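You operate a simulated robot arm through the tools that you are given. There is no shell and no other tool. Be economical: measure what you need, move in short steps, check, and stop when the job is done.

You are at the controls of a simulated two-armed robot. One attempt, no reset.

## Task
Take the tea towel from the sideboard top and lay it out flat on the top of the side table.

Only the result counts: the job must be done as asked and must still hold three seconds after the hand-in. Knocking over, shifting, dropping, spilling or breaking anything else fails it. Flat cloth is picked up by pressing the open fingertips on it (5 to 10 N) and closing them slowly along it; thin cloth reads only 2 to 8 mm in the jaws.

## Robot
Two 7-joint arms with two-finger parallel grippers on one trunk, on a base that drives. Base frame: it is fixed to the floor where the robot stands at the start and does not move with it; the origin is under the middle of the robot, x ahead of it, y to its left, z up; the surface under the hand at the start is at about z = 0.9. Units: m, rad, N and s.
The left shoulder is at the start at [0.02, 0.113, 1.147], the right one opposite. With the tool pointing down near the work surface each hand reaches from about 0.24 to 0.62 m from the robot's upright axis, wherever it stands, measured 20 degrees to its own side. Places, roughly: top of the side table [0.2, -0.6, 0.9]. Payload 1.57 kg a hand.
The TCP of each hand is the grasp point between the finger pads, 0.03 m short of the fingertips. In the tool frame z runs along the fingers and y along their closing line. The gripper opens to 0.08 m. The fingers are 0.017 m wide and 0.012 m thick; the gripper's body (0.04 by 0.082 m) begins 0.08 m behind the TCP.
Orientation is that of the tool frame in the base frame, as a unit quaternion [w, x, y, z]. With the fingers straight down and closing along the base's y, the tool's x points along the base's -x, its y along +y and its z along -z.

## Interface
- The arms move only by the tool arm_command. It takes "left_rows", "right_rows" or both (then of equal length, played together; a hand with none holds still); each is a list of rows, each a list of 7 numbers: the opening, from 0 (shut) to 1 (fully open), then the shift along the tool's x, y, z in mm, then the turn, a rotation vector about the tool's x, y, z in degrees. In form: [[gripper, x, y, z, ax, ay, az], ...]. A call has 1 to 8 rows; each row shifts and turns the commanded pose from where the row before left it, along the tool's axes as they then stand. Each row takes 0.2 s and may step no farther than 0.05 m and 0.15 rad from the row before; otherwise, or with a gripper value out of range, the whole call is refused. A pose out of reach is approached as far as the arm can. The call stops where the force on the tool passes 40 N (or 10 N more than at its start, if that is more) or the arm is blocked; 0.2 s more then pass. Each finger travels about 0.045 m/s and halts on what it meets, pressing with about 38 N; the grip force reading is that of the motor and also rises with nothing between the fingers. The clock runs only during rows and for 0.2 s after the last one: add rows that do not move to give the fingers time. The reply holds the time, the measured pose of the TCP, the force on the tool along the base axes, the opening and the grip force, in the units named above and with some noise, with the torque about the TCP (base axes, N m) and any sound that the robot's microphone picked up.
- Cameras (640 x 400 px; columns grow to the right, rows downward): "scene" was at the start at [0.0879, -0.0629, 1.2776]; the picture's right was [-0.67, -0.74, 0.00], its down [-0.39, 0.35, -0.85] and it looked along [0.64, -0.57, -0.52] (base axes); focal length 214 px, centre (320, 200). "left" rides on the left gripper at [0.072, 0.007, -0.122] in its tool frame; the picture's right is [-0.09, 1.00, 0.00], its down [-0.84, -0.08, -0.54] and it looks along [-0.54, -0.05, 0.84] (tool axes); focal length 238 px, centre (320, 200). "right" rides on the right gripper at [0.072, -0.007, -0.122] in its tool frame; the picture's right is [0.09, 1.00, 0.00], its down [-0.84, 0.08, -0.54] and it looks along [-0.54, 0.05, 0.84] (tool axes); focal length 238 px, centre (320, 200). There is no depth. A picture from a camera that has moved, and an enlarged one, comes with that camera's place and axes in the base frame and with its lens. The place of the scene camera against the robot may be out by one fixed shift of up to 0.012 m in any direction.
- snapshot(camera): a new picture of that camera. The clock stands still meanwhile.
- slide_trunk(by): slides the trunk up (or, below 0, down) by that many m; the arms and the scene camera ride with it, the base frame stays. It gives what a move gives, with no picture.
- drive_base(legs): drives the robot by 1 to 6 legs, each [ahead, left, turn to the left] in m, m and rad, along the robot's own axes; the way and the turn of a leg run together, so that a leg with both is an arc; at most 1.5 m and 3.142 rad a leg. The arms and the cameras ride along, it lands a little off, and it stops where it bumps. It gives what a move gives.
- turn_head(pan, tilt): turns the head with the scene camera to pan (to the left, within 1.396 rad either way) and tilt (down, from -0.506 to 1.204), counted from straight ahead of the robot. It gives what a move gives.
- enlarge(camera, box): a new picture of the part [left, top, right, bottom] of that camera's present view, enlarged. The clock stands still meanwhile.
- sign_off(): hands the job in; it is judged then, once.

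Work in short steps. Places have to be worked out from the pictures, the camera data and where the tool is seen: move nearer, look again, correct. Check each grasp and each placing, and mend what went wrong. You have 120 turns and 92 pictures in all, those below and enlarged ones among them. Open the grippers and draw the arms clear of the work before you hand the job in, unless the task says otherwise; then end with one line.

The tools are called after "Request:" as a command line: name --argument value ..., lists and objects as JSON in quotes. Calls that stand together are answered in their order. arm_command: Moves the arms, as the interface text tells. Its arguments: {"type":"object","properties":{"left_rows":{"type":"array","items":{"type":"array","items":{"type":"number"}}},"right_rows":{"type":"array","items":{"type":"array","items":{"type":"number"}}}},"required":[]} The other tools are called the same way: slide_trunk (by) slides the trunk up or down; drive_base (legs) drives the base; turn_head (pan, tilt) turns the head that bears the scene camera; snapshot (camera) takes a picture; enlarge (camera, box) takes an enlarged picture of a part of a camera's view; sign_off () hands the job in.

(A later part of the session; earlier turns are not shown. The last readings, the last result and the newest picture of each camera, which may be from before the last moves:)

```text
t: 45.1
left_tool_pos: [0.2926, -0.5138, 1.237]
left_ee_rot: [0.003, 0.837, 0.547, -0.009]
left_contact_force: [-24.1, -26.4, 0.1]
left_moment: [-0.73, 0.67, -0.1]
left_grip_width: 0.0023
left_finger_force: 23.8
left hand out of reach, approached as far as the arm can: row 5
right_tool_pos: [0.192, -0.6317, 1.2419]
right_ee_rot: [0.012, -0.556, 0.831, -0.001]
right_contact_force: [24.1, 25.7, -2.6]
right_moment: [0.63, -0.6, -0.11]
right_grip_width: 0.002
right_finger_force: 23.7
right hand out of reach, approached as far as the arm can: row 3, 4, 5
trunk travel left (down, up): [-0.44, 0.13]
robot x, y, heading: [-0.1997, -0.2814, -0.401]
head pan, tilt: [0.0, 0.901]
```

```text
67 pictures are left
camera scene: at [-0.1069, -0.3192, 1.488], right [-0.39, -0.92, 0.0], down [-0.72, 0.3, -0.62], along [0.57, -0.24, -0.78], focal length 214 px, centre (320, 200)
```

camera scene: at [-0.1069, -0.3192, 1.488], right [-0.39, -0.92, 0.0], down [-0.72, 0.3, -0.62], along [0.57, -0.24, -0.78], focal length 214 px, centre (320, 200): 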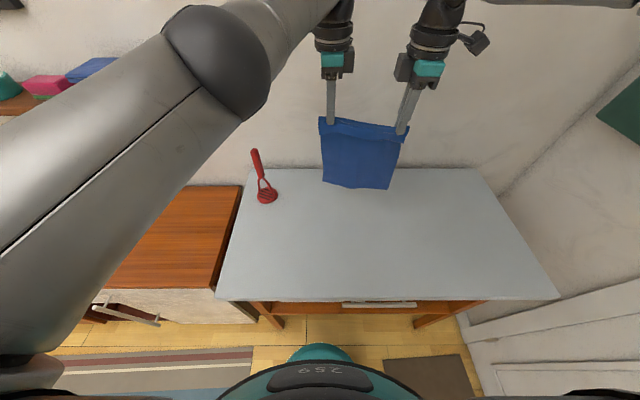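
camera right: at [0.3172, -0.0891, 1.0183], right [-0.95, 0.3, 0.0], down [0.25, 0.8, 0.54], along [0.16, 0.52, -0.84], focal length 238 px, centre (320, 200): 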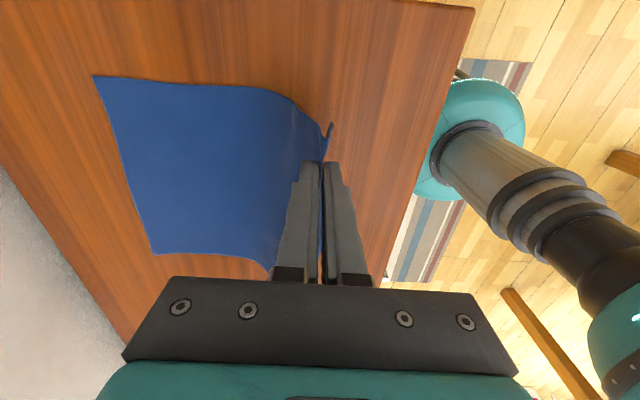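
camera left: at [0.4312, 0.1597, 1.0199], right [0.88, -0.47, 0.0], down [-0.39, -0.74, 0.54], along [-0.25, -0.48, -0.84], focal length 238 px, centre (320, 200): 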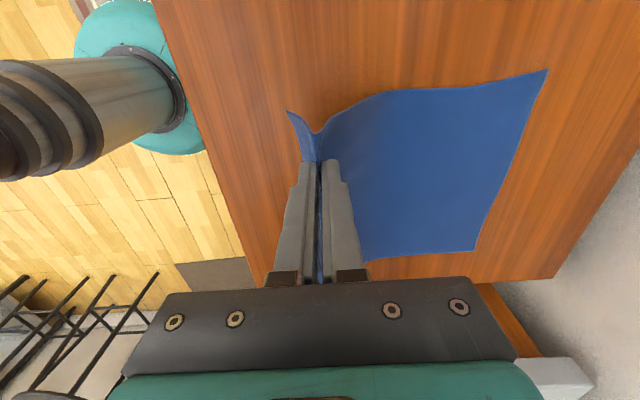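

Both arms hit their forward limit at about 0.5, and the right drifted outward, tensioning the cloth. I'll pull both back to x≈0.47, restore the spacing, and gain the rest with the base.

Request:
arm_command --left_rows '[[0, 0, -25, 0, 0, 0, 0], [0, 0, -25, 0, 0, 0, 0], [0, 0, -22, 0, 0, 0, 0], [0, 0, 0, 0, 0, 0, 0]]' --right_rows '[[0, -7, 8, 0, 0, 0, 0], [0, -7, 8, 0, 0, 0, 0], [0, -7, 9, 0, 0, 0, 0], [0, 0, 0, 0, 0, 0, 0]]'

Request:
drive_base --legs '[[0.08, 0, 0]]'

Request:
snapshot --camera "scene"

Request:
snapshot --camera "left"

Request:
snapshot --camera "right"

```text
t: 46.1
left_tool_pos: [0.234, -0.4782, 1.2366]
left_ee_rot: [-0.002, 0.832, 0.555, 0.003]
left_contact_force: [-1.4, -2.4, 0.3]
left_moment: [-0.03, 0.0, -0.02]
left_grip_width: 0.0022
left_finger_force: 24.2
right_tool_pos: [0.1729, -0.6099, 1.2399]
right_ee_rot: [0.0, -0.553, 0.833, 0.0]
right_contact_force: [0.8, 2.1, -0.5]
right_moment: [0.05, -0.03, 0.03]
right_grip_width: 0.0022
right_finger_force: 23.6
trunk travel left (down, up): [-0.44, 0.13]
robot x, y, heading: [-0.1986, -0.2851, -0.391]
head pan, tilt: [0.0, 0.901]
```

```text
t: 47.2
left_tool_pos: [0.307, -0.5088, 1.2361]
left_ee_rot: [0.0, 0.833, 0.554, 0.0]
left_contact_force: [0.1, 0.3, -0.2]
left_moment: [-0.01, 0.02, -0.01]
left_grip_width: 0.0023
left_finger_force: 23.6
right_tool_pos: [0.2484, -0.639, 1.2401]
right_ee_rot: [0.0, -0.554, 0.832, 0.0]
right_contact_force: [0.2, 0.1, 0.6]
right_moment: [0.04, -0.01, 0.0]
right_grip_width: 0.0021
right_finger_force: 23.3
trunk travel left (down, up): [-0.44, 0.13]
robot x, y, heading: [-0.1207, -0.3162, -0.396]
head pan, tilt: [0.0, 0.901]
```

```text
66 pictures are left
camera scene: at [-0.0326, -0.3507, 1.488], right [-0.39, -0.92, 0.0], down [-0.72, 0.3, -0.62], along [0.57, -0.24, -0.78], focal length 214 px, centre (320, 200)
```

scene: 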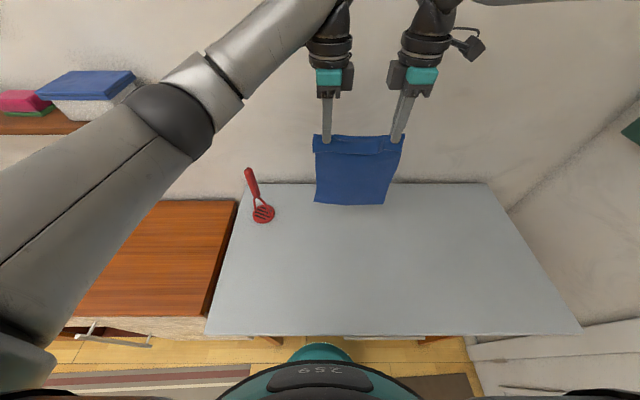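

```text
65 pictures are left
camera left: at [0.3419, -0.4452, 1.3581], right [0.88, -0.47, 0.0], down [-0.39, -0.74, 0.54], along [-0.25, -0.48, -0.84], focal length 238 px, centre (320, 200)
```

left: 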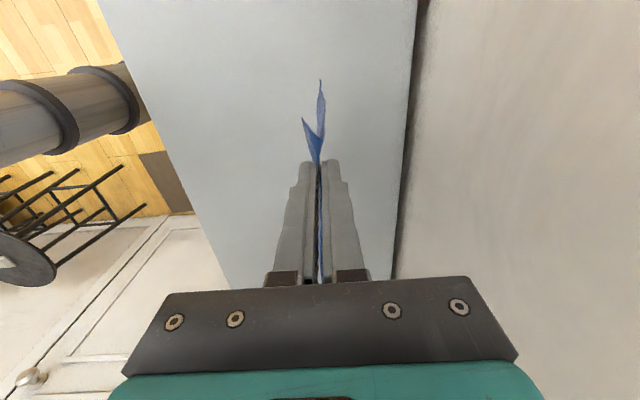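

```text
64 pictures are left
camera right: at [0.2254, -0.7086, 1.3632], right [-0.95, 0.3, 0.0], down [0.25, 0.8, 0.54], along [0.16, 0.52, -0.84], focal length 238 px, centre (320, 200)
```

right: 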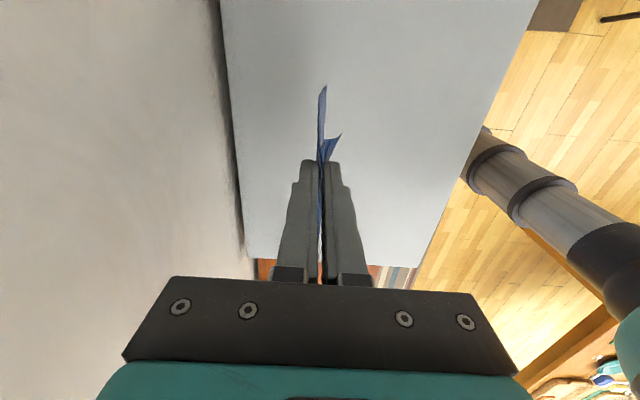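

Spacing is good, and the cloth hangs at about 0.31 m depth into the table, which spans robot x 0.16–0.645. I'll lower the trunk so the free edge just reaches the table.

Request:
slide_trunk --by -0.07

Request:
snapshot --camera "scene"

```text
t: 48.3
left_tool_pos: [0.3063, -0.5083, 1.1668]
left_ee_rot: [0.0, 0.833, 0.554, 0.0]
left_contact_force: [-1.0, -0.1, 0.4]
left_moment: [0.0, 0.02, -0.03]
left_grip_width: 0.0022
left_finger_force: 24.0
right_tool_pos: [0.2491, -0.6389, 1.1707]
right_ee_rot: [0.001, -0.555, 0.832, -0.001]
right_contact_force: [-0.7, -0.3, -0.4]
right_moment: [-0.02, 0.01, 0.0]
right_grip_width: 0.0021
right_finger_force: 23.6
trunk travel left (down, up): [-0.37, 0.2]
robot x, y, heading: [-0.1293, -0.3134, -0.398]
head pan, tilt: [0.0, 0.901]
```

```text
63 pictures are left
camera scene: at [-0.0337, -0.3503, 1.4181], right [-0.39, -0.92, 0.0], down [-0.72, 0.3, -0.62], along [0.57, -0.24, -0.78], focal length 214 px, centre (320, 200)
```

scene: 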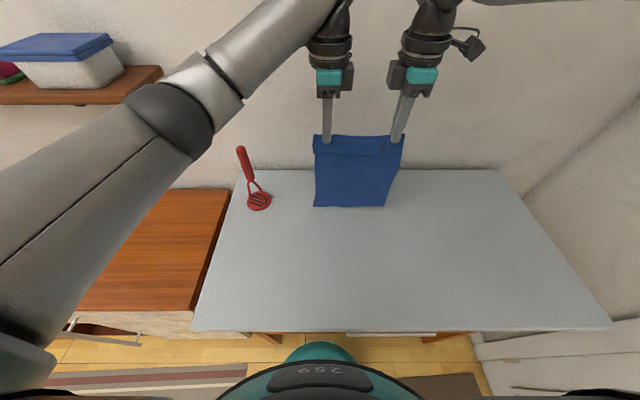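

The free edge is at about z 0.925, nearly touching. I'll go down a bit more, then draw the hands back about 60 mm.

Request:
slide_trunk --by -0.035

Request:
arm_command --left_rows '[[0, 0, -12, 0, 0, 0, 0], [0, 0, -14, 3, 0, 0, 0], [0, 0, -14, 3, 0, 0, 0], [0, 0, -14, 4, 0, 0, 0], [0, 0, -14, 4, 0, 0, 0], [0, 0, 0, 0, 0, 0, 0]]' --right_rows '[[0, 0, 12, 0, 0, 0, 0], [0, 0, 14, 3, 0, 0, 0], [0, 0, 14, 3, 0, 0, 0], [0, 0, 14, 4, 0, 0, 0], [0, 0, 14, 4, 0, 0, 0], [0, 0, 0, 0, 0, 0, 0]]'

Request:
snapshot --camera "scene"

Request:
snapshot --camera "right"

```text
t: 49.1
left_tool_pos: [0.3066, -0.5094, 1.1314]
left_ee_rot: [0.001, 0.832, 0.554, 0.0]
left_contact_force: [-1.0, 0.3, -0.4]
left_moment: [-0.02, 0.01, -0.01]
left_grip_width: 0.0021
left_finger_force: 23.7
right_tool_pos: [0.2482, -0.6384, 1.1343]
right_ee_rot: [0.001, -0.554, 0.832, 0.0]
right_contact_force: [0.6, 0.2, -0.3]
right_moment: [0.0, 0.02, -0.02]
right_grip_width: 0.0022
right_finger_force: 24.1
trunk travel left (down, up): [-0.335, 0.235]
robot x, y, heading: [-0.1244, -0.3168, -0.398]
head pan, tilt: [0.0, 0.901]
```

```text
t: 50.5
left_tool_pos: [0.2428, -0.4831, 1.1165]
left_ee_rot: [0.0, 0.832, 0.554, -0.001]
left_contact_force: [0.3, 0.2, -0.1]
left_moment: [-0.01, -0.01, 0.02]
left_grip_width: 0.0021
left_finger_force: 23.3
right_tool_pos: [0.1863, -0.6119, 1.1218]
right_ee_rot: [0.0, -0.554, 0.833, 0.0]
right_contact_force: [-0.1, -0.4, 0.5]
right_moment: [0.03, 0.0, 0.0]
right_grip_width: 0.0022
right_finger_force: 23.4
trunk travel left (down, up): [-0.335, 0.235]
robot x, y, heading: [-0.1221, -0.3128, -0.391]
head pan, tilt: [0.0, 0.901]
```

```text
62 pictures are left
camera scene: at [-0.0333, -0.3505, 1.383], right [-0.39, -0.92, 0.0], down [-0.72, 0.3, -0.62], along [0.57, -0.24, -0.78], focal length 214 px, centre (320, 200)
```

scene: 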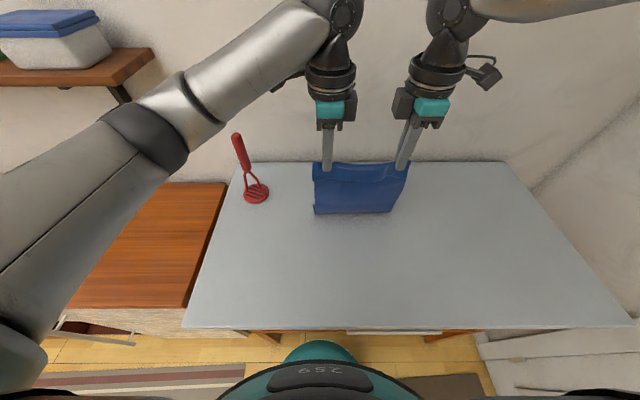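

```text
61 pictures are left
camera right: at [0.1632, -0.6814, 1.2446], right [-0.95, 0.3, 0.0], down [0.25, 0.8, 0.54], along [0.16, 0.52, -0.84], focal length 238 px, centre (320, 200)
```

right: 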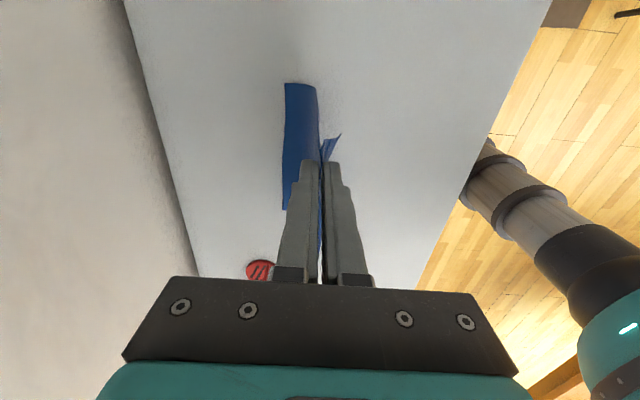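

The cloth lays nicely, but its far edge dragged to x≈0.435, which would leave the near edge right at the table's front. I'll lift again, move the hands further out and nudge the base forward, then lay with more slack.

Request:
slide_trunk --by 0.075

Request:
arm_command --left_rows '[[0, 0, 16, 0, 0, 0, 0], [0, 0, 16, 0, 0, 0, 0], [0, 0, 16, 0, 0, 0, 0], [0, 0, 16, 0, 0, 0, 0], [0, 0, 16, 0, 0, 0, 0], [0, 0, 0, 0, 0, 0, 0]]' --right_rows '[[0, 0, -16, 0, 0, 0, 0], [0, 0, -16, 0, 0, 0, 0], [0, 0, -16, 0, 0, 0, 0], [0, 0, -16, 0, 0, 0, 0], [0, 0, -16, 0, 0, 0, 0], [0, 0, 0, 0, 0, 0, 0]]'

Request:
drive_base --legs '[[0.015, 0, 0]]'

```text
t: 51.6
left_tool_pos: [0.2427, -0.4826, 1.192]
left_ee_rot: [0.0, 0.832, 0.554, 0.001]
left_contact_force: [-0.9, 0.5, 0.4]
left_moment: [0.01, -0.01, -0.02]
left_grip_width: 0.0022
left_finger_force: 23.3
right_tool_pos: [0.1873, -0.6123, 1.197]
right_ee_rot: [0.001, -0.553, 0.833, 0.001]
right_contact_force: [-1.0, -0.7, 0.0]
right_moment: [-0.01, -0.03, 0.02]
right_grip_width: 0.002
right_finger_force: 24.0
trunk travel left (down, up): [-0.41, 0.16]
robot x, y, heading: [-0.1241, -0.3168, -0.392]
head pan, tilt: [0.0, 0.901]
```

```text
t: 53.0
left_tool_pos: [0.3166, -0.5142, 1.1915]
left_ee_rot: [0.0, 0.832, 0.554, -0.001]
left_contact_force: [-0.2, -0.4, 0.0]
left_moment: [0.02, 0.03, -0.01]
left_grip_width: 0.0021
left_finger_force: 23.7
right_tool_pos: [0.2553, -0.6447, 1.1964]
right_ee_rot: [0.002, -0.554, 0.832, 0.0]
right_contact_force: [0.2, 0.2, -0.8]
right_moment: [0.03, 0.0, -0.02]
right_grip_width: 0.0027
right_finger_force: 23.9
right hand out of reach, approached as far as the arm can: row 5
trunk travel left (down, up): [-0.41, 0.16]
robot x, y, heading: [-0.1222, -0.316, -0.39]
head pan, tilt: [0.0, 0.901]
```

```text
t: 53.8
left_tool_pos: [0.3303, -0.5189, 1.1913]
left_ee_rot: [0.0, 0.833, 0.554, 0.0]
left_contact_force: [0.1, -1.2, 0.0]
left_moment: [-0.04, 0.01, -0.02]
left_grip_width: 0.0024
left_finger_force: 24.2
right_tool_pos: [0.2695, -0.6497, 1.1961]
right_ee_rot: [0.002, -0.554, 0.832, 0.0]
right_contact_force: [0.5, 0.6, 0.2]
right_moment: [-0.01, 0.02, -0.01]
right_grip_width: 0.0021
right_finger_force: 23.7
trunk travel left (down, up): [-0.41, 0.16]
robot x, y, heading: [-0.1081, -0.3182, -0.398]
head pan, tilt: [0.0, 0.901]
```

Both hands are at about 0.48. I'll lower to touch, then go down and back together with the arms so the far edge stays put.

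Request:
slide_trunk --by -0.055

Request:
arm_command --left_rows '[[0, 0, -5, 6, 0, 0, 0], [0, 0, -6, 8, 0, 0, 0], [0, 0, -7, 8, 0, 0, 0], [0, 0, -8, 8, 0, 0, 0], [0, 0, -10, 8, 0, 0, 0], [0, 0, -12, 8, 0, 0, 0], [0, 0, 0, 0, 0, 0, 0]]' --right_rows '[[0, 0, 5, 6, 0, 0, 0], [0, 0, 6, 8, 0, 0, 0], [0, 0, 7, 8, 0, 0, 0], [0, 0, 8, 8, 0, 0, 0], [0, 0, 10, 8, 0, 0, 0], [0, 0, 12, 8, 0, 0, 0], [0, 0, 0, 0, 0, 0, 0]]'

Request:
snapshot --camera "scene"

Request:
snapshot --camera "right"

```text
t: 54.7
left_tool_pos: [0.3302, -0.5201, 1.1376]
left_ee_rot: [0.0, 0.832, 0.554, 0.001]
left_contact_force: [-0.6, -1.2, -0.4]
left_moment: [0.01, 0.0, -0.01]
left_grip_width: 0.0023
left_finger_force: 23.5
right_tool_pos: [0.2695, -0.6505, 1.1428]
right_ee_rot: [0.003, -0.554, 0.833, -0.001]
right_contact_force: [0.6, -0.3, 0.0]
right_moment: [-0.01, -0.03, -0.01]
right_grip_width: 0.0023
right_finger_force: 23.8
trunk travel left (down, up): [-0.355, 0.215]
robot x, y, heading: [-0.1087, -0.3199, -0.397]
head pan, tilt: [0.0, 0.901]
```

```text
t: 56.3
left_tool_pos: [0.287, -0.5016, 1.0924]
left_ee_rot: [0.0, 0.832, 0.554, 0.0]
left_contact_force: [-0.2, -1.4, 0.6]
left_moment: [-0.01, 0.03, -0.01]
left_grip_width: 0.0024
left_finger_force: 23.8
right_tool_pos: [0.225, -0.6314, 1.0963]
right_ee_rot: [0.002, -0.553, 0.833, 0.0]
right_contact_force: [0.1, 1.1, 0.2]
right_moment: [-0.01, -0.03, -0.01]
right_grip_width: 0.0022
right_finger_force: 23.6
trunk travel left (down, up): [-0.355, 0.215]
robot x, y, heading: [-0.1086, -0.322, -0.397]
head pan, tilt: [0.0, 0.901]
```

```text
60 pictures are left
camera scene: at [-0.0198, -0.3561, 1.403], right [-0.39, -0.92, 0.0], down [-0.72, 0.3, -0.62], along [0.57, -0.24, -0.78], focal length 214 px, centre (320, 200)
```

scene: 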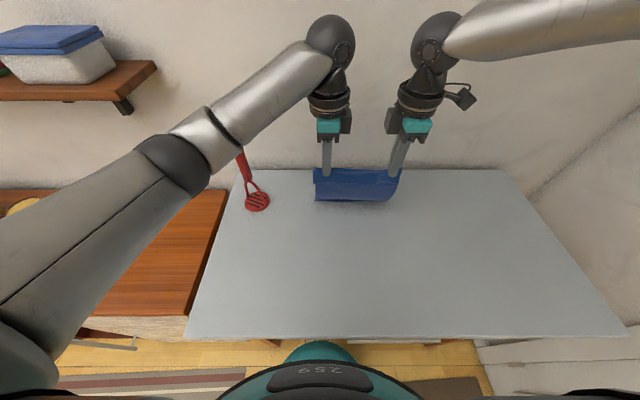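

```text
59 pictures are left
camera right: at [0.2006, -0.7012, 1.2189], right [-0.95, 0.3, 0.0], down [0.25, 0.8, 0.54], along [0.17, 0.52, -0.84], focal length 238 px, centre (320, 200)
```

right: 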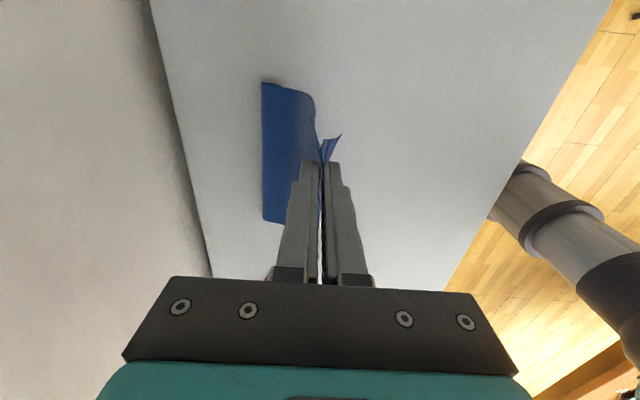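

The far edge now lies towards the wall at f≈0.50, about 0.355 m in from the front edge, so the near edge will land about 0.07 m in. Continuing: lower and draw back.

Request:
slide_trunk --by -0.04

Request:
arm_command --left_rows '[[0, 0, -12, 3, 0, 0, 0], [0, 0, -12, 3, 0, 0, 0], [0, 0, -12, 3, 0, 0, 0], [0, 0, -12, 3, 0, 0, 0], [0, 0, -12, 3, 0, 0, 0], [0, 0, -12, 3, 0, 0, 0], [0, 0, 0, 0, 0, 0, 0]]' --right_rows '[[0, 0, 12, 3.5, 0, 0, 0], [0, 0, 12, 3.5, 0, 0, 0], [0, 0, 12, 3.5, 0, 0, 0], [0, 0, 12, 3.5, 0, 0, 0], [0, 0, 12, 3.5, 0, 0, 0], [0, 0, 12, 3.5, 0, 0, 0], [0, 0, 0, 0, 0, 0, 0]]'

Request:
slide_trunk --by -0.04

Request:
snapshot --camera "scene"

Request:
snapshot --camera "right"

```text
t: 57.1
left_tool_pos: [0.2863, -0.4999, 1.052]
left_ee_rot: [-0.001, 0.832, 0.554, 0.0]
left_contact_force: [-0.8, -0.6, -0.3]
left_moment: [-0.02, 0.04, -0.02]
left_grip_width: 0.0021
left_finger_force: 23.3
right_tool_pos: [0.2241, -0.6312, 1.0553]
right_ee_rot: [0.003, -0.554, 0.833, 0.0]
right_contact_force: [0.1, 0.5, 0.3]
right_moment: [-0.04, 0.01, 0.01]
right_grip_width: 0.0023
right_finger_force: 23.9
trunk travel left (down, up): [-0.315, 0.255]
robot x, y, heading: [-0.111, -0.3221, -0.4]
head pan, tilt: [0.0, 0.901]
```

```text
t: 58.7
left_tool_pos: [0.2202, -0.4733, 1.0331]
left_ee_rot: [0.0, 0.832, 0.554, -0.001]
left_contact_force: [-0.6, -0.8, -0.8]
left_moment: [-0.02, 0.01, -0.02]
left_grip_width: 0.0024
left_finger_force: 23.5
right_tool_pos: [0.1593, -0.6028, 1.0353]
right_ee_rot: [0.002, -0.554, 0.832, -0.001]
right_contact_force: [-1.1, 0.7, 0.0]
right_moment: [0.0, 0.01, -0.01]
right_grip_width: 0.0018
right_finger_force: 23.8
trunk travel left (down, up): [-0.315, 0.255]
robot x, y, heading: [-0.1105, -0.3208, -0.397]
head pan, tilt: [0.0, 0.901]
```

```text
t: 59.6
left_tool_pos: [0.2199, -0.4736, 0.9944]
left_ee_rot: [0.0, 0.833, 0.554, 0.0]
left_contact_force: [-0.8, -0.7, -0.6]
left_moment: [-0.03, 0.05, 0.01]
left_grip_width: 0.0021
left_finger_force: 23.3
right_tool_pos: [0.1591, -0.6033, 0.9943]
right_ee_rot: [0.002, -0.554, 0.833, -0.001]
right_contact_force: [0.6, 0.9, -0.5]
right_moment: [0.03, 0.0, -0.03]
right_grip_width: 0.0022
right_finger_force: 23.9
trunk travel left (down, up): [-0.275, 0.295]
robot x, y, heading: [-0.1109, -0.3201, -0.396]
head pan, tilt: [0.0, 0.901]
```

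```text
58 pictures are left
camera scene: at [-0.0201, -0.3559, 1.323], right [-0.39, -0.92, 0.0], down [-0.72, 0.3, -0.62], along [0.57, -0.24, -0.78], focal length 214 px, centre (320, 200)
```

scene: 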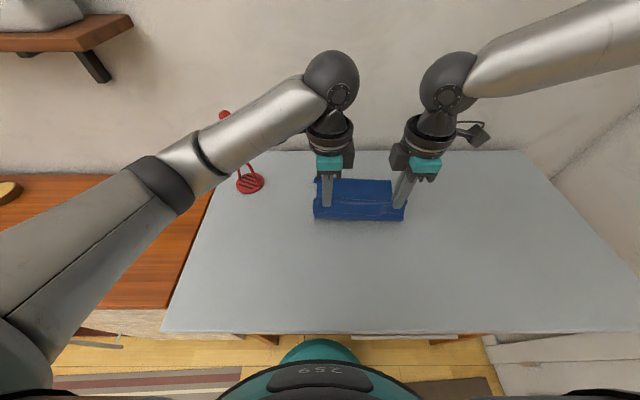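

```text
57 pictures are left
camera right: at [0.1348, -0.6738, 1.1178], right [-0.95, 0.3, 0.0], down [0.25, 0.8, 0.54], along [0.17, 0.52, -0.84], focal length 238 px, centre (320, 200)
```

right: 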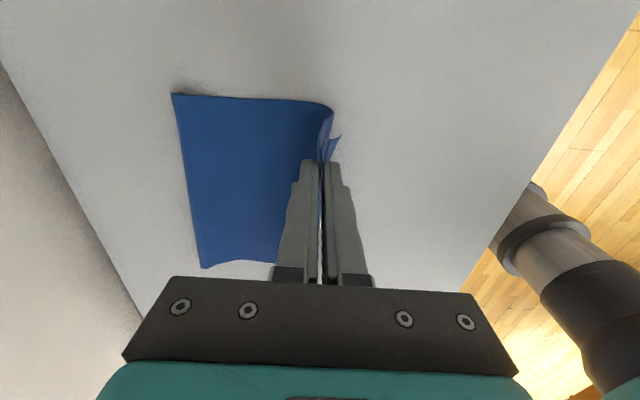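

Laying down cleanly. I'll drive the base back 0.09 with the hands low to draw the rest out.

Request:
drive_base --legs '[[-0.09, 0, 0]]'

Request:
slide_trunk --by -0.04

Request:
snapshot --camera "scene"

Request:
snapshot --camera "right"

Request:
snapshot --camera "left"

```text
t: 60.7
left_tool_pos: [0.1363, -0.4389, 0.9945]
left_ee_rot: [0.0, 0.833, 0.554, 0.001]
left_contact_force: [-0.9, -1.8, -0.5]
left_moment: [-0.04, -0.03, 0.02]
left_grip_width: 0.0022
left_finger_force: 24.0
right_tool_pos: [0.075, -0.5689, 0.9948]
right_ee_rot: [0.003, -0.553, 0.833, -0.001]
right_contact_force: [0.1, 0.3, 0.4]
right_moment: [-0.05, -0.03, -0.01]
right_grip_width: 0.0022
right_finger_force: 24.2
trunk travel left (down, up): [-0.275, 0.295]
robot x, y, heading: [-0.1953, -0.2864, -0.398]
head pan, tilt: [0.0, 0.901]
```

```text
t: 61.5
left_tool_pos: [0.1372, -0.4389, 0.9534]
left_ee_rot: [0.001, 0.833, 0.553, 0.0]
left_contact_force: [-0.9, 0.0, -0.1]
left_moment: [-0.04, 0.01, -0.02]
left_grip_width: 0.0022
left_finger_force: 23.4
right_tool_pos: [0.0757, -0.5696, 0.9543]
right_ee_rot: [0.003, -0.554, 0.832, 0.0]
right_contact_force: [0.3, 0.4, 0.6]
right_moment: [0.01, -0.02, 0.02]
right_grip_width: 0.0022
right_finger_force: 23.5
trunk travel left (down, up): [-0.235, 0.335]
robot x, y, heading: [-0.191, -0.2886, -0.395]
head pan, tilt: [0.0, 0.901]
```

```text
56 pictures are left
camera scene: at [-0.1028, -0.3215, 1.283], right [-0.39, -0.92, 0.0], down [-0.72, 0.3, -0.62], along [0.57, -0.24, -0.78], focal length 214 px, centre (320, 200)
```

scene: 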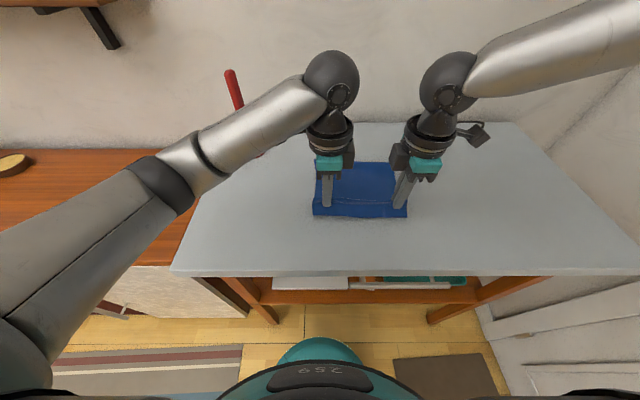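

```text
55 pictures are left
camera right: at [0.0516, -0.6396, 1.0778], right [-0.95, 0.3, 0.0], down [0.25, 0.8, 0.54], along [0.17, 0.52, -0.84], focal length 238 px, centre (320, 200)
```

right: 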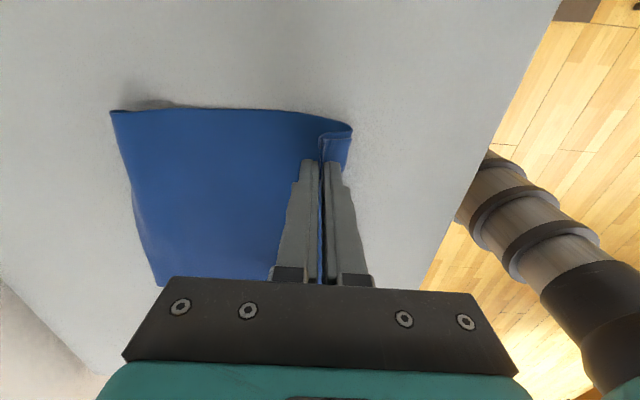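

```text
54 pictures are left
camera left: at [0.1717, -0.3752, 1.0754], right [0.88, -0.47, 0.0], down [-0.4, -0.74, 0.54], along [-0.25, -0.48, -0.84], focal length 238 px, centre (320, 200)
```

left: 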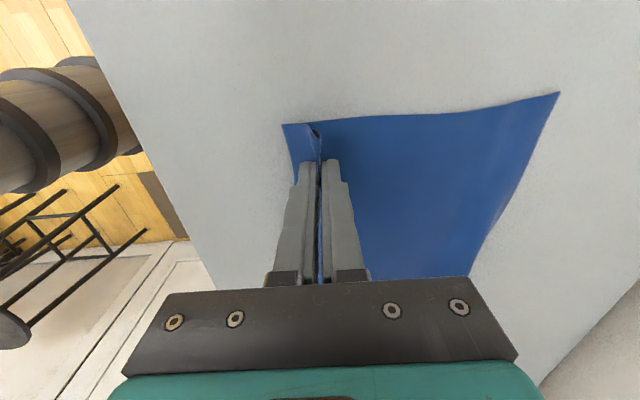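

A bit of slack bulges back under the flap, so I'll draw the hands back 35 mm before lowering fully.

Request:
arm_command --left_rows '[[0, 0, -9, 0, 0, 0, 0], [0, 0, -9, 0, 0, 0, 0], [0, 0, -9, 0, 0, 0, 0], [0, 0, -9, 0, 0, 0, 0], [0, 0, 0, 0, 0, 0, 0]]' --right_rows '[[0, 0, 9, 0, 0, 0, 0], [0, 0, 9, 0, 0, 0, 0], [0, 0, 9, 0, 0, 0, 0], [0, 0, 9, 0, 0, 0, 0], [0, 0, 0, 0, 0, 0, 0]]'

Request:
snapshot --camera "right"

Request:
snapshot --camera "left"

```text
t: 62.7
left_tool_pos: [0.1031, -0.4248, 0.9513]
left_ee_rot: [0.0, 0.833, 0.553, 0.0]
left_contact_force: [-0.1, -1.1, -0.7]
left_moment: [-0.03, 0.01, 0.04]
left_grip_width: 0.0021
left_finger_force: 23.9
right_tool_pos: [0.0415, -0.5565, 0.9535]
right_ee_rot: [0.002, -0.553, 0.833, 0.0]
right_contact_force: [1.6, 0.5, 0.2]
right_moment: [0.0, -0.01, 0.0]
right_grip_width: 0.0021
right_finger_force: 23.6
trunk travel left (down, up): [-0.235, 0.335]
robot x, y, heading: [-0.1962, -0.288, -0.396]
head pan, tilt: [0.0, 0.901]
```

```text
53 pictures are left
camera right: at [0.0174, -0.6257, 1.077], right [-0.95, 0.3, 0.0], down [0.25, 0.8, 0.54], along [0.17, 0.52, -0.84], focal length 238 px, centre (320, 200)
```

right: 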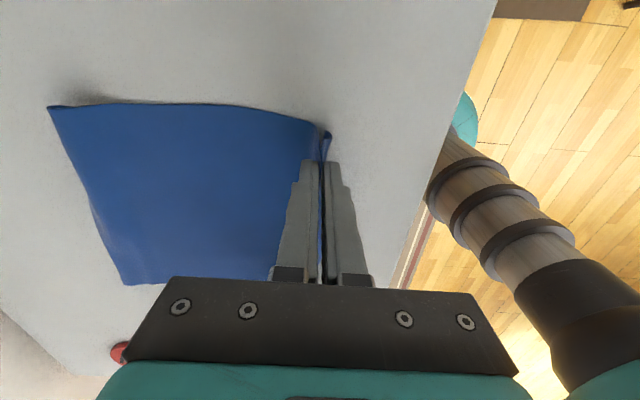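

```text
52 pictures are left
camera left: at [0.1381, -0.3612, 1.0745], right [0.88, -0.47, 0.0], down [-0.4, -0.74, 0.54], along [-0.26, -0.48, -0.84], focal length 238 px, centre (320, 200)
```

left: 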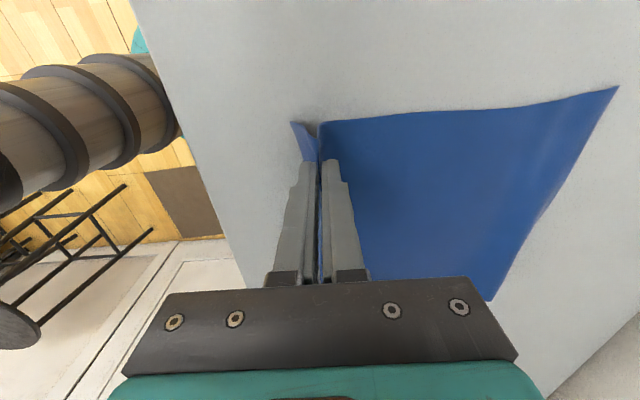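

The cloth is now spread with just the edge raised. I'll lower the hands to the table while drawing back slightly.

Request:
arm_command --left_rows '[[0, 0, -2, 8, 0, 0, 0], [0, 0, -2, 6, 0, 0, 0], [0, 0, -1, 3, 0, 0, 0], [0, 0, 0, 0, 0, 0, 0]]' --right_rows '[[0, 0, 2, 8, 0, 0, 0], [0, 0, 2, 7, 0, 0, 0], [0, 0, 1, 4, 0, 0, 0], [0, 0, 0, 0, 0, 0, 0]]'

Request:
snapshot --camera "right"

Request:
snapshot --camera "left"

```text
t: 63.7
left_tool_pos: [0.0986, -0.4227, 0.9374]
left_ee_rot: [-0.001, 0.833, 0.553, 0.0]
left_contact_force: [-0.6, -0.5, 1.1]
left_moment: [-0.05, 0.06, -0.01]
left_grip_width: 0.002
left_finger_force: 24.5
right_tool_pos: [0.0382, -0.5545, 0.9352]
right_ee_rot: [0.002, -0.553, 0.833, 0.0]
right_contact_force: [0.5, 0.9, 0.9]
right_moment: [0.04, 0.03, 0.0]
right_grip_width: 0.0023
right_finger_force: 23.2
trunk travel left (down, up): [-0.235, 0.335]
robot x, y, heading: [-0.19, -0.2894, -0.399]
head pan, tilt: [0.0, 0.901]
```

```text
51 pictures are left
camera right: at [0.0136, -0.6239, 1.0585], right [-0.95, 0.3, 0.0], down [0.25, 0.8, 0.54], along [0.17, 0.52, -0.84], focal length 238 px, centre (320, 200)
```

right: 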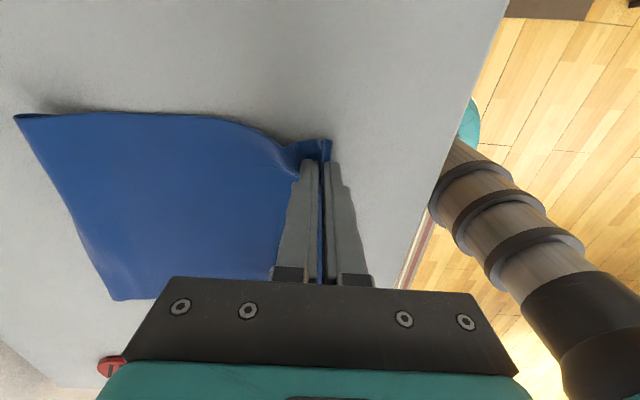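

```text
50 pictures are left
camera left: at [0.1339, -0.3591, 1.0589], right [0.88, -0.47, 0.0], down [-0.4, -0.74, 0.54], along [-0.25, -0.48, -0.84], focal length 238 px, centre (320, 200)
```

left: 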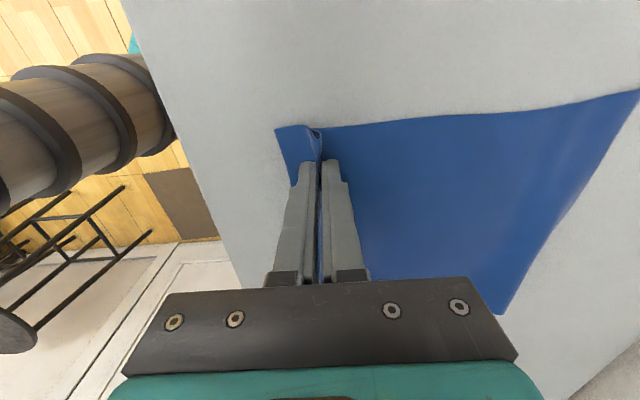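

Nearly down. I'll pull both back 6 mm to tauten, settle, then open gradually so the pads spread the pleat.

Request:
arm_command --left_rows '[[0, 0, -2, 1, 0, 0, 0], [0, 0, -2, 1, 0, 0, 0], [0, 0, 0, 2, 0, 0, 0], [0, 0, 0, 0, 0, 0, 0]]' --right_rows '[[0, 0, 5, 0, 0, 0, 0], [0, 0, 5, 1, 0, 0, 0], [0, 0, 0, 1, 0, 0, 0], [0, 0, 0, 0, 0, 0, 0]]'

Request:
snapshot --camera "right"

```text
t: 64.7
left_tool_pos: [0.0962, -0.421, 0.9328]
left_ee_rot: [0.0, 0.833, 0.553, 0.001]
left_contact_force: [0.1, -2.2, 1.6]
left_moment: [-0.08, 0.01, -0.01]
left_grip_width: 0.0024
left_finger_force: 23.9
right_tool_pos: [0.0283, -0.5519, 0.934]
right_ee_rot: [0.003, -0.554, 0.832, -0.001]
right_contact_force: [1.8, 2.1, 0.6]
right_moment: [0.07, -0.03, -0.04]
right_grip_width: 0.0022
right_finger_force: 23.2
trunk travel left (down, up): [-0.235, 0.335]
robot x, y, heading: [-0.1903, -0.2885, -0.402]
head pan, tilt: [0.0, 0.901]
```

```text
49 pictures are left
camera right: at [0.0043, -0.6201, 1.057], right [-0.95, 0.3, 0.0], down [0.25, 0.8, 0.54], along [0.17, 0.52, -0.84], focal length 238 px, centre (320, 200)
```

right: 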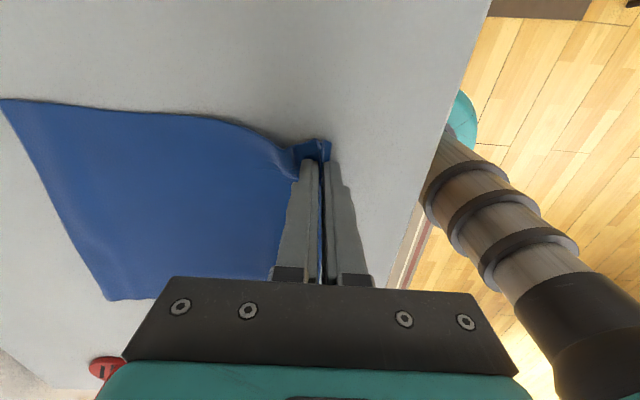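

I'll look closer at the right corner to see how the flap sits.

Request:
enlarge --camera "right" --box '[220, 80, 440, 220]'

Request:
enlarge --camera "left" --box '[220, 80, 440, 220]'

Request:
enlarge --camera "scene" --box '[260, 130, 480, 270]'

```text
2.86 times, centred on (330, 150) of right
camera zoom: at [0.0043, -0.6201, 1.057], right [-0.95, 0.3, 0.0], down [0.25, 0.8, 0.54], along [0.17, 0.52, -0.84], focal length 681 px, centre (291, 343)
```

zoom: 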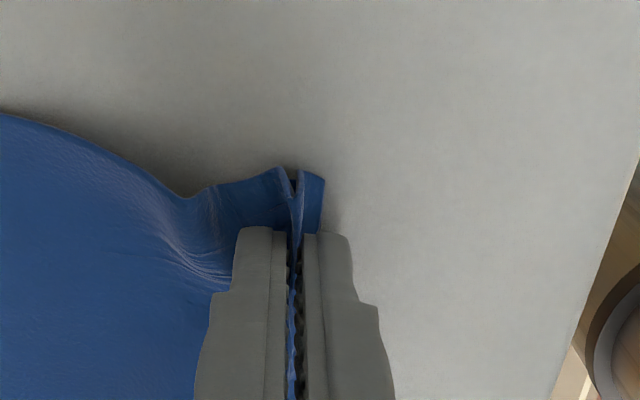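

```text
2.86 times, centred on (330, 150) of left
camera zoom: at [0.1309, -0.3576, 1.0551], right [0.88, -0.47, 0.0], down [-0.4, -0.74, 0.54], along [-0.25, -0.48, -0.84], focal length 681 px, centre (291, 343)
```

zoom: 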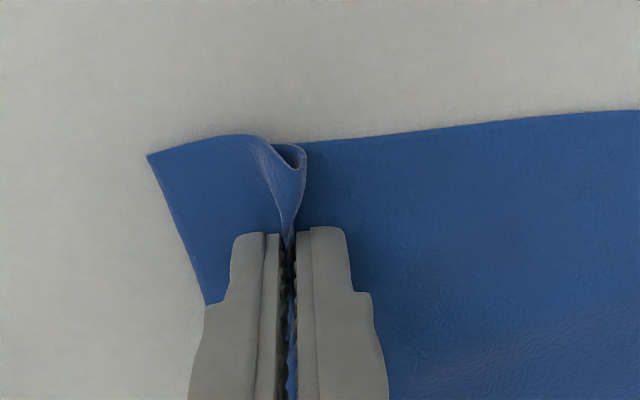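

```text
2.86 times, centred on (370, 200) of scene
camera zoom: at [-0.1027, -0.3215, 1.2831], right [-0.39, -0.92, 0.0], down [-0.72, 0.3, -0.62], along [0.57, -0.24, -0.78], focal length 613 px, centre (177, 200)
```

zoom: 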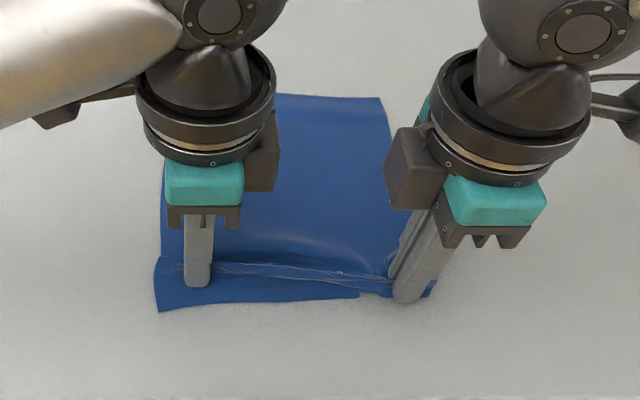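

The right hand sits about 15 mm too far out, stretching that corner. I'll lift it slightly, bring it inward and set it down again.

Request:
arm_command --right_rows '[[0, 0, 0, -15, 0, 0, 0], [0, -8, -4, 0, 0, 0, 0], [0, -8, -4, 0, 0, 0, 0], [0, 0, 3, 5, 0, 0, 0], [0, 0, 3, 5, 0, 0, 0], [0, 0, 2, 5, 0, 0, 0], [0, 0, 0, 0, 0, 0, 0]]'

Request:
enlarge --camera "right" --box '[220, 80, 440, 220]'

Request:
enlarge --camera "scene" --box '[260, 130, 480, 270]'

```text
t: 66.3
left_tool_pos: [0.0972, -0.421, 0.9331]
left_ee_rot: [0.0, 0.833, 0.553, -0.001]
left_contact_force: [0.6, 1.2, 2.0]
left_moment: [0.05, -0.02, -0.02]
left_grip_width: 0.0021
left_finger_force: 23.5
right_tool_pos: [0.0344, -0.5349, 0.934]
right_ee_rot: [0.002, -0.554, 0.832, -0.001]
right_contact_force: [0.4, -0.2, -0.3]
right_moment: [0.01, -0.02, 0.01]
right_grip_width: 0.0021
right_finger_force: 23.3
trunk travel left (down, up): [-0.235, 0.335]
robot x, y, heading: [-0.1956, -0.2896, -0.398]
head pan, tilt: [0.0, 0.901]
```

```text
2.86 times, centred on (330, 150) of right
camera zoom: at [0.0098, -0.6041, 1.0574], right [-0.95, 0.3, 0.0], down [0.25, 0.8, 0.54], along [0.17, 0.52, -0.84], focal length 681 px, centre (291, 343)
```

zoom: 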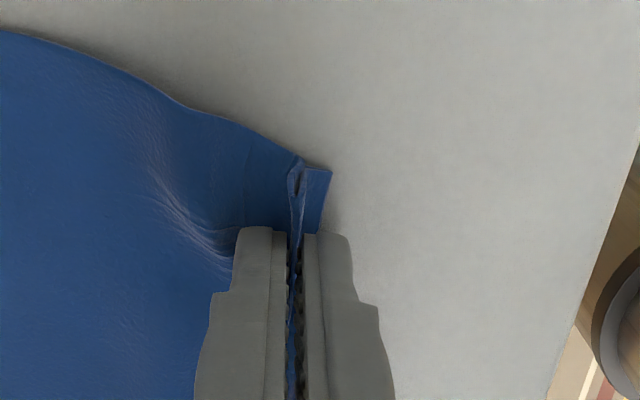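

```text
2.86 times, centred on (370, 200) of scene
camera zoom: at [-0.1027, -0.3215, 1.283], right [-0.39, -0.92, 0.0], down [-0.72, 0.3, -0.62], along [0.57, -0.24, -0.78], focal length 613 px, centre (177, 200)
```

zoom: 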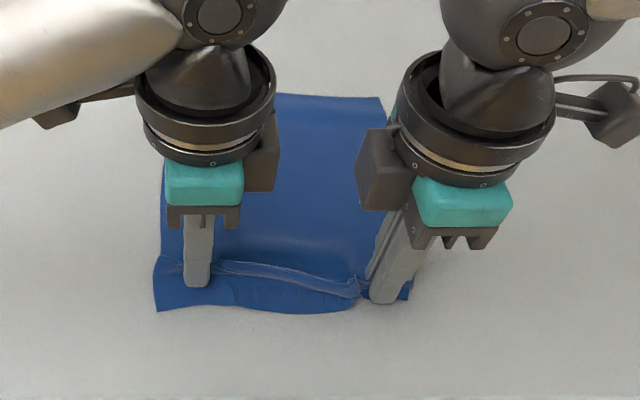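

Better. I'll press lightly and open both slowly so the pads spread the pleat.

Request:
arm_command --left_rows '[[0, 0, 0, 2, 0, 0, 0], [0.08, 0, 0, 0, 0, 0, 0], [0.16, 0, 0, 0, 0, 0, 0], [0.24, 0, 0, 0, 0, 0, 0], [0.32, 0, 0, 0, 0, 0, 0], [0.4, 0, 0, 0, 0, 0, 0], [0.45, 0, 0, 0, 0, 0, 0]]' --right_rows '[[0, 0, 0, 3, 0, 0, 0], [0.08, 0, 0, 0, 0, 0, 0], [0.16, 0, 0, 0, 0, 0, 0], [0.24, 0, 0, 0, 0, 0, 0], [0.32, 0, 0, 0, 0, 0, 0], [0.4, 0, 0, 0, 0, 0, 0], [0.45, 0, 0, 0, 0, 0, 0]]'

Request:
arm_command --left_rows '[[0.45, 0, 0, -15, 0, 0, 0], [0.45, 0, 0, -40, 0, 0, 0], [0.45, 0, 0, -45, 0, 0, 0]]' --right_rows '[[0.45, 0, 0, -15, 0, 0, 0], [0.45, 0, 0, -40, 0, 0, 0], [0.45, 0, 0, -45, 0, 0, 0]]'

Request:
snapshot --camera "right"

Request:
snapshot --camera "left"

Request:
snapshot --camera "scene"

```text
t: 67.9
left_tool_pos: [0.0968, -0.4218, 0.9316]
left_ee_rot: [0.0, 0.833, 0.553, 0.001]
left_contact_force: [1.9, -2.4, 15.0]
left_moment: [0.02, 0.14, -0.01]
left_grip_width: 0.0336
left_finger_force: 0.0
right_tool_pos: [0.0358, -0.5347, 0.9329]
right_ee_rot: [0.003, -0.555, 0.832, -0.002]
right_contact_force: [3.3, -1.4, 21.2]
right_moment: [0.12, 0.19, 0.0]
right_grip_width: 0.0321
right_finger_force: 0.0
trunk travel left (down, up): [-0.235, 0.335]
robot x, y, heading: [-0.1957, -0.2876, -0.4]
head pan, tilt: [0.0, 0.901]
```

```text
t: 68.7
left_tool_pos: [0.096, -0.4206, 1.0324]
left_ee_rot: [-0.001, 0.833, 0.553, 0.001]
left_contact_force: [0.3, 0.1, -0.5]
left_moment: [0.03, -0.01, 0.0]
left_grip_width: 0.0362
left_finger_force: 0.1
right_tool_pos: [0.0317, -0.5359, 1.0317]
right_ee_rot: [0.002, -0.555, 0.832, 0.0]
right_contact_force: [0.4, -0.2, 0.1]
right_moment: [-0.03, -0.03, 0.02]
right_grip_width: 0.0359
right_finger_force: 0.0
trunk travel left (down, up): [-0.235, 0.335]
robot x, y, heading: [-0.195, -0.286, -0.396]
head pan, tilt: [0.0, 0.901]
```

```text
43 pictures are left
camera right: at [0.0087, -0.6054, 1.1551], right [-0.95, 0.3, 0.0], down [0.25, 0.8, 0.54], along [0.17, 0.52, -0.84], focal length 238 px, centre (320, 200)
```

right: 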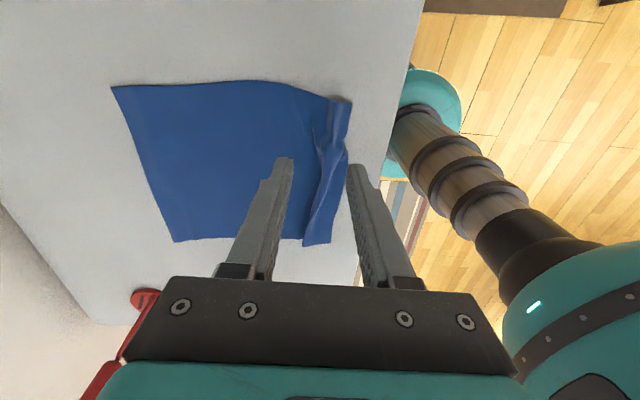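

```text
42 pictures are left
camera left: at [0.1294, -0.3575, 1.1541], right [0.88, -0.47, 0.0], down [-0.4, -0.74, 0.54], along [-0.26, -0.48, -0.84], focal length 238 px, centre (320, 200)
```

left: 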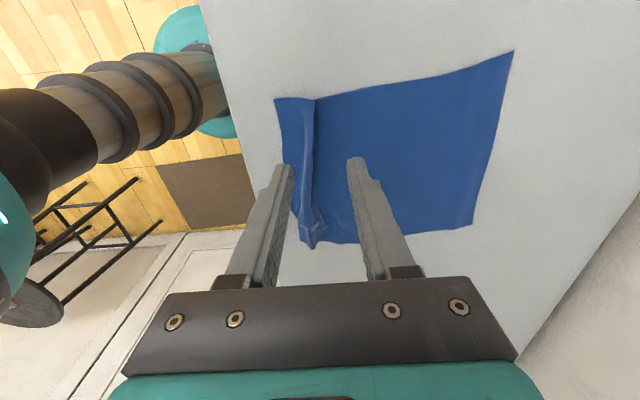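

```text
41 pictures are left
camera scene: at [-0.1032, -0.3213, 1.2831], right [-0.39, -0.92, 0.0], down [-0.72, 0.3, -0.62], along [0.57, -0.24, -0.78], focal length 214 px, centre (320, 200)
```

scene: 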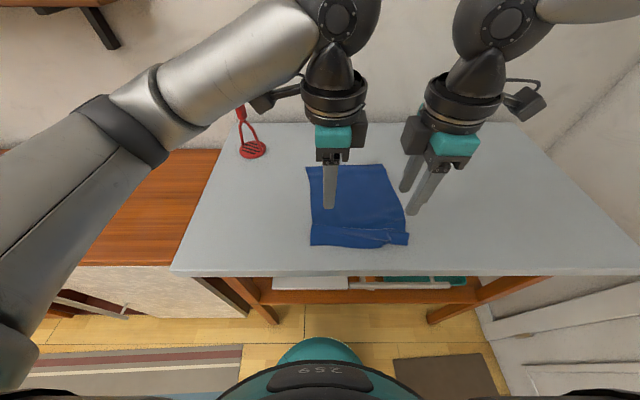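

The towel is down, but the pleat left a narrow Z-fold along the near edge. I'll look closely before spreading it with the fingers.

Request:
enlarge --camera "right" --box '[220, 60, 440, 270]'

Request:
enlarge --camera "left" --box '[240, 60, 440, 270]'

Request:
enlarge --camera "scene" --box '[290, 150, 430, 260]'

```text
1.90 times, centred on (330, 165) of right
camera zoom: at [0.0087, -0.6054, 1.1551], right [-0.95, 0.3, 0.0], down [0.25, 0.8, 0.54], along [0.17, 0.52, -0.84], focal length 454 px, centre (301, 267)
```

zoom: 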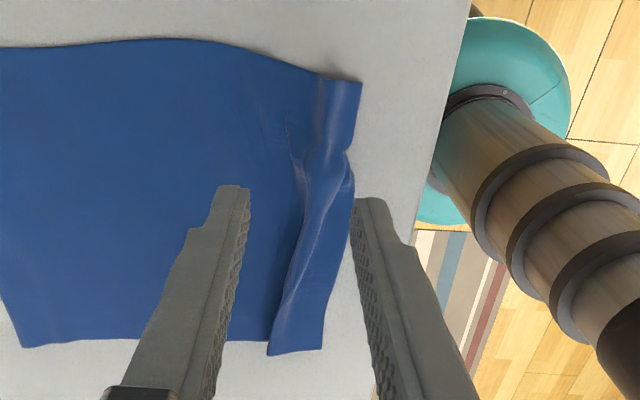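

```text
1.90 times, centred on (340, 165) of left
camera zoom: at [0.1294, -0.3575, 1.1541], right [0.88, -0.47, 0.0], down [-0.4, -0.74, 0.54], along [-0.26, -0.48, -0.84], focal length 454 px, centre (282, 267)
```

zoom: 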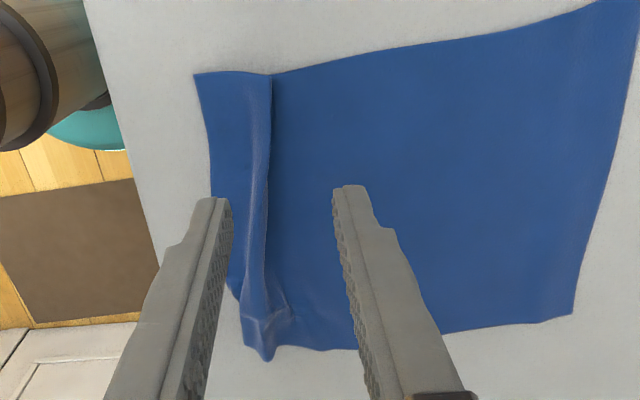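

```text
3.64 times, centred on (360, 205) of scene
camera zoom: at [-0.1032, -0.3213, 1.2831], right [-0.39, -0.92, 0.0], down [-0.72, 0.3, -0.62], along [0.57, -0.24, -0.78], focal length 780 px, centre (174, 182)
```

zoom: 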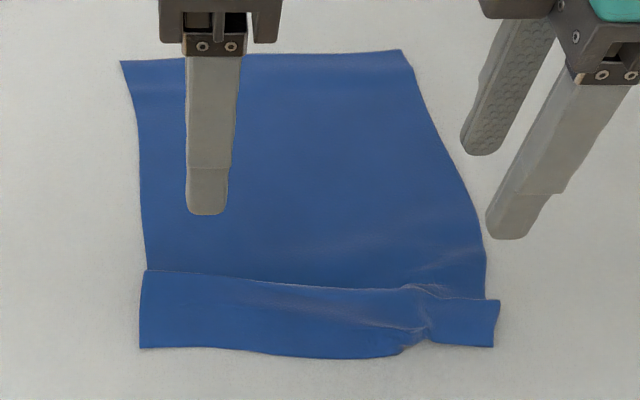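

At each hand the near finger sits over the loose strip and the far finger over the body beyond the crest. I'll press both tips down here, then open the fingers while moving forward, so the body slides forward out from under the strip.

Request:
arm_command --left_rows '[[0.45, 0, -2, 40, 0, 0, 0], [0.45, 0, 0, 40, 0, 0, 0], [0.45, 0, 0, 16, 0, 0, 0], [0.45, 0, 0, 4, 0, 0, 0], [0.45, 0, 0, 0, 0, 0, 0]]' --right_rows '[[0.45, 0, 0, 40, 0, 0, 0], [0.45, 0, 0, 40, 0, 0, 0], [0.45, 0, 0, 16, 0, 0, 0], [0.45, 0, 0, 3, 0, 0, 0], [0.45, 0, 0, 0, 0, 0, 0]]'

Request:
enlarge --camera "left" --box '[220, 80, 440, 220]'

Request:
enlarge --camera "right" --box '[220, 80, 440, 220]'

```text
t: 69.9
left_tool_pos: [0.0929, -0.4214, 0.931]
left_ee_rot: [0.0, 0.833, 0.553, 0.001]
left_contact_force: [0.2, 0.4, 3.7]
left_moment: [0.01, -0.01, 0.0]
left_grip_width: 0.0355
left_finger_force: 0.0
right_tool_pos: [0.0349, -0.5371, 0.9328]
right_ee_rot: [0.003, -0.553, 0.833, -0.002]
right_contact_force: [-0.9, -1.3, 14.1]
right_moment: [0.12, 0.4, 0.07]
right_grip_width: 0.0366
right_finger_force: 0.8
trunk travel left (down, up): [-0.235, 0.335]
robot x, y, heading: [-0.1955, -0.2829, -0.399]
head pan, tilt: [0.0, 0.901]
```

```text
2.86 times, centred on (330, 150) of left
camera zoom: at [0.1276, -0.3567, 1.0538], right [0.88, -0.47, 0.0], down [-0.4, -0.74, 0.54], along [-0.25, -0.48, -0.84], focal length 681 px, centre (291, 343)
```

zoom: 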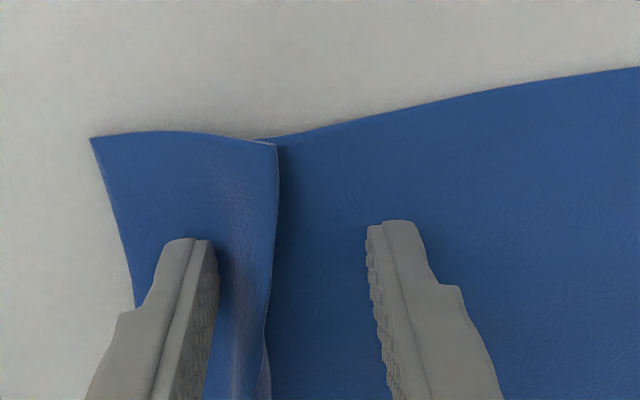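

```text
2.86 times, centred on (330, 150) of right
camera zoom: at [0.0105, -0.6054, 1.0553], right [-0.95, 0.3, -0.01], down [0.25, 0.8, 0.54], along [0.17, 0.52, -0.84], focal length 681 px, centre (291, 343)
```

zoom: 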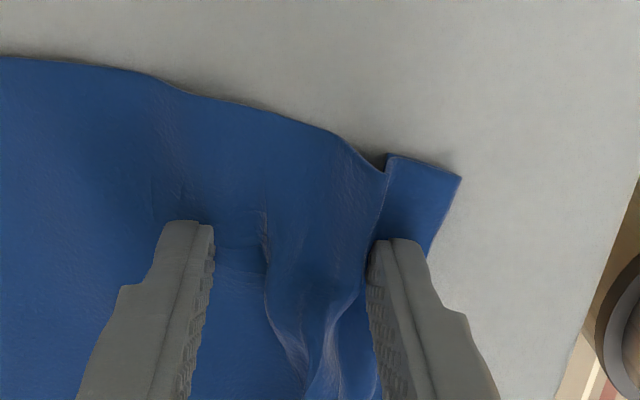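

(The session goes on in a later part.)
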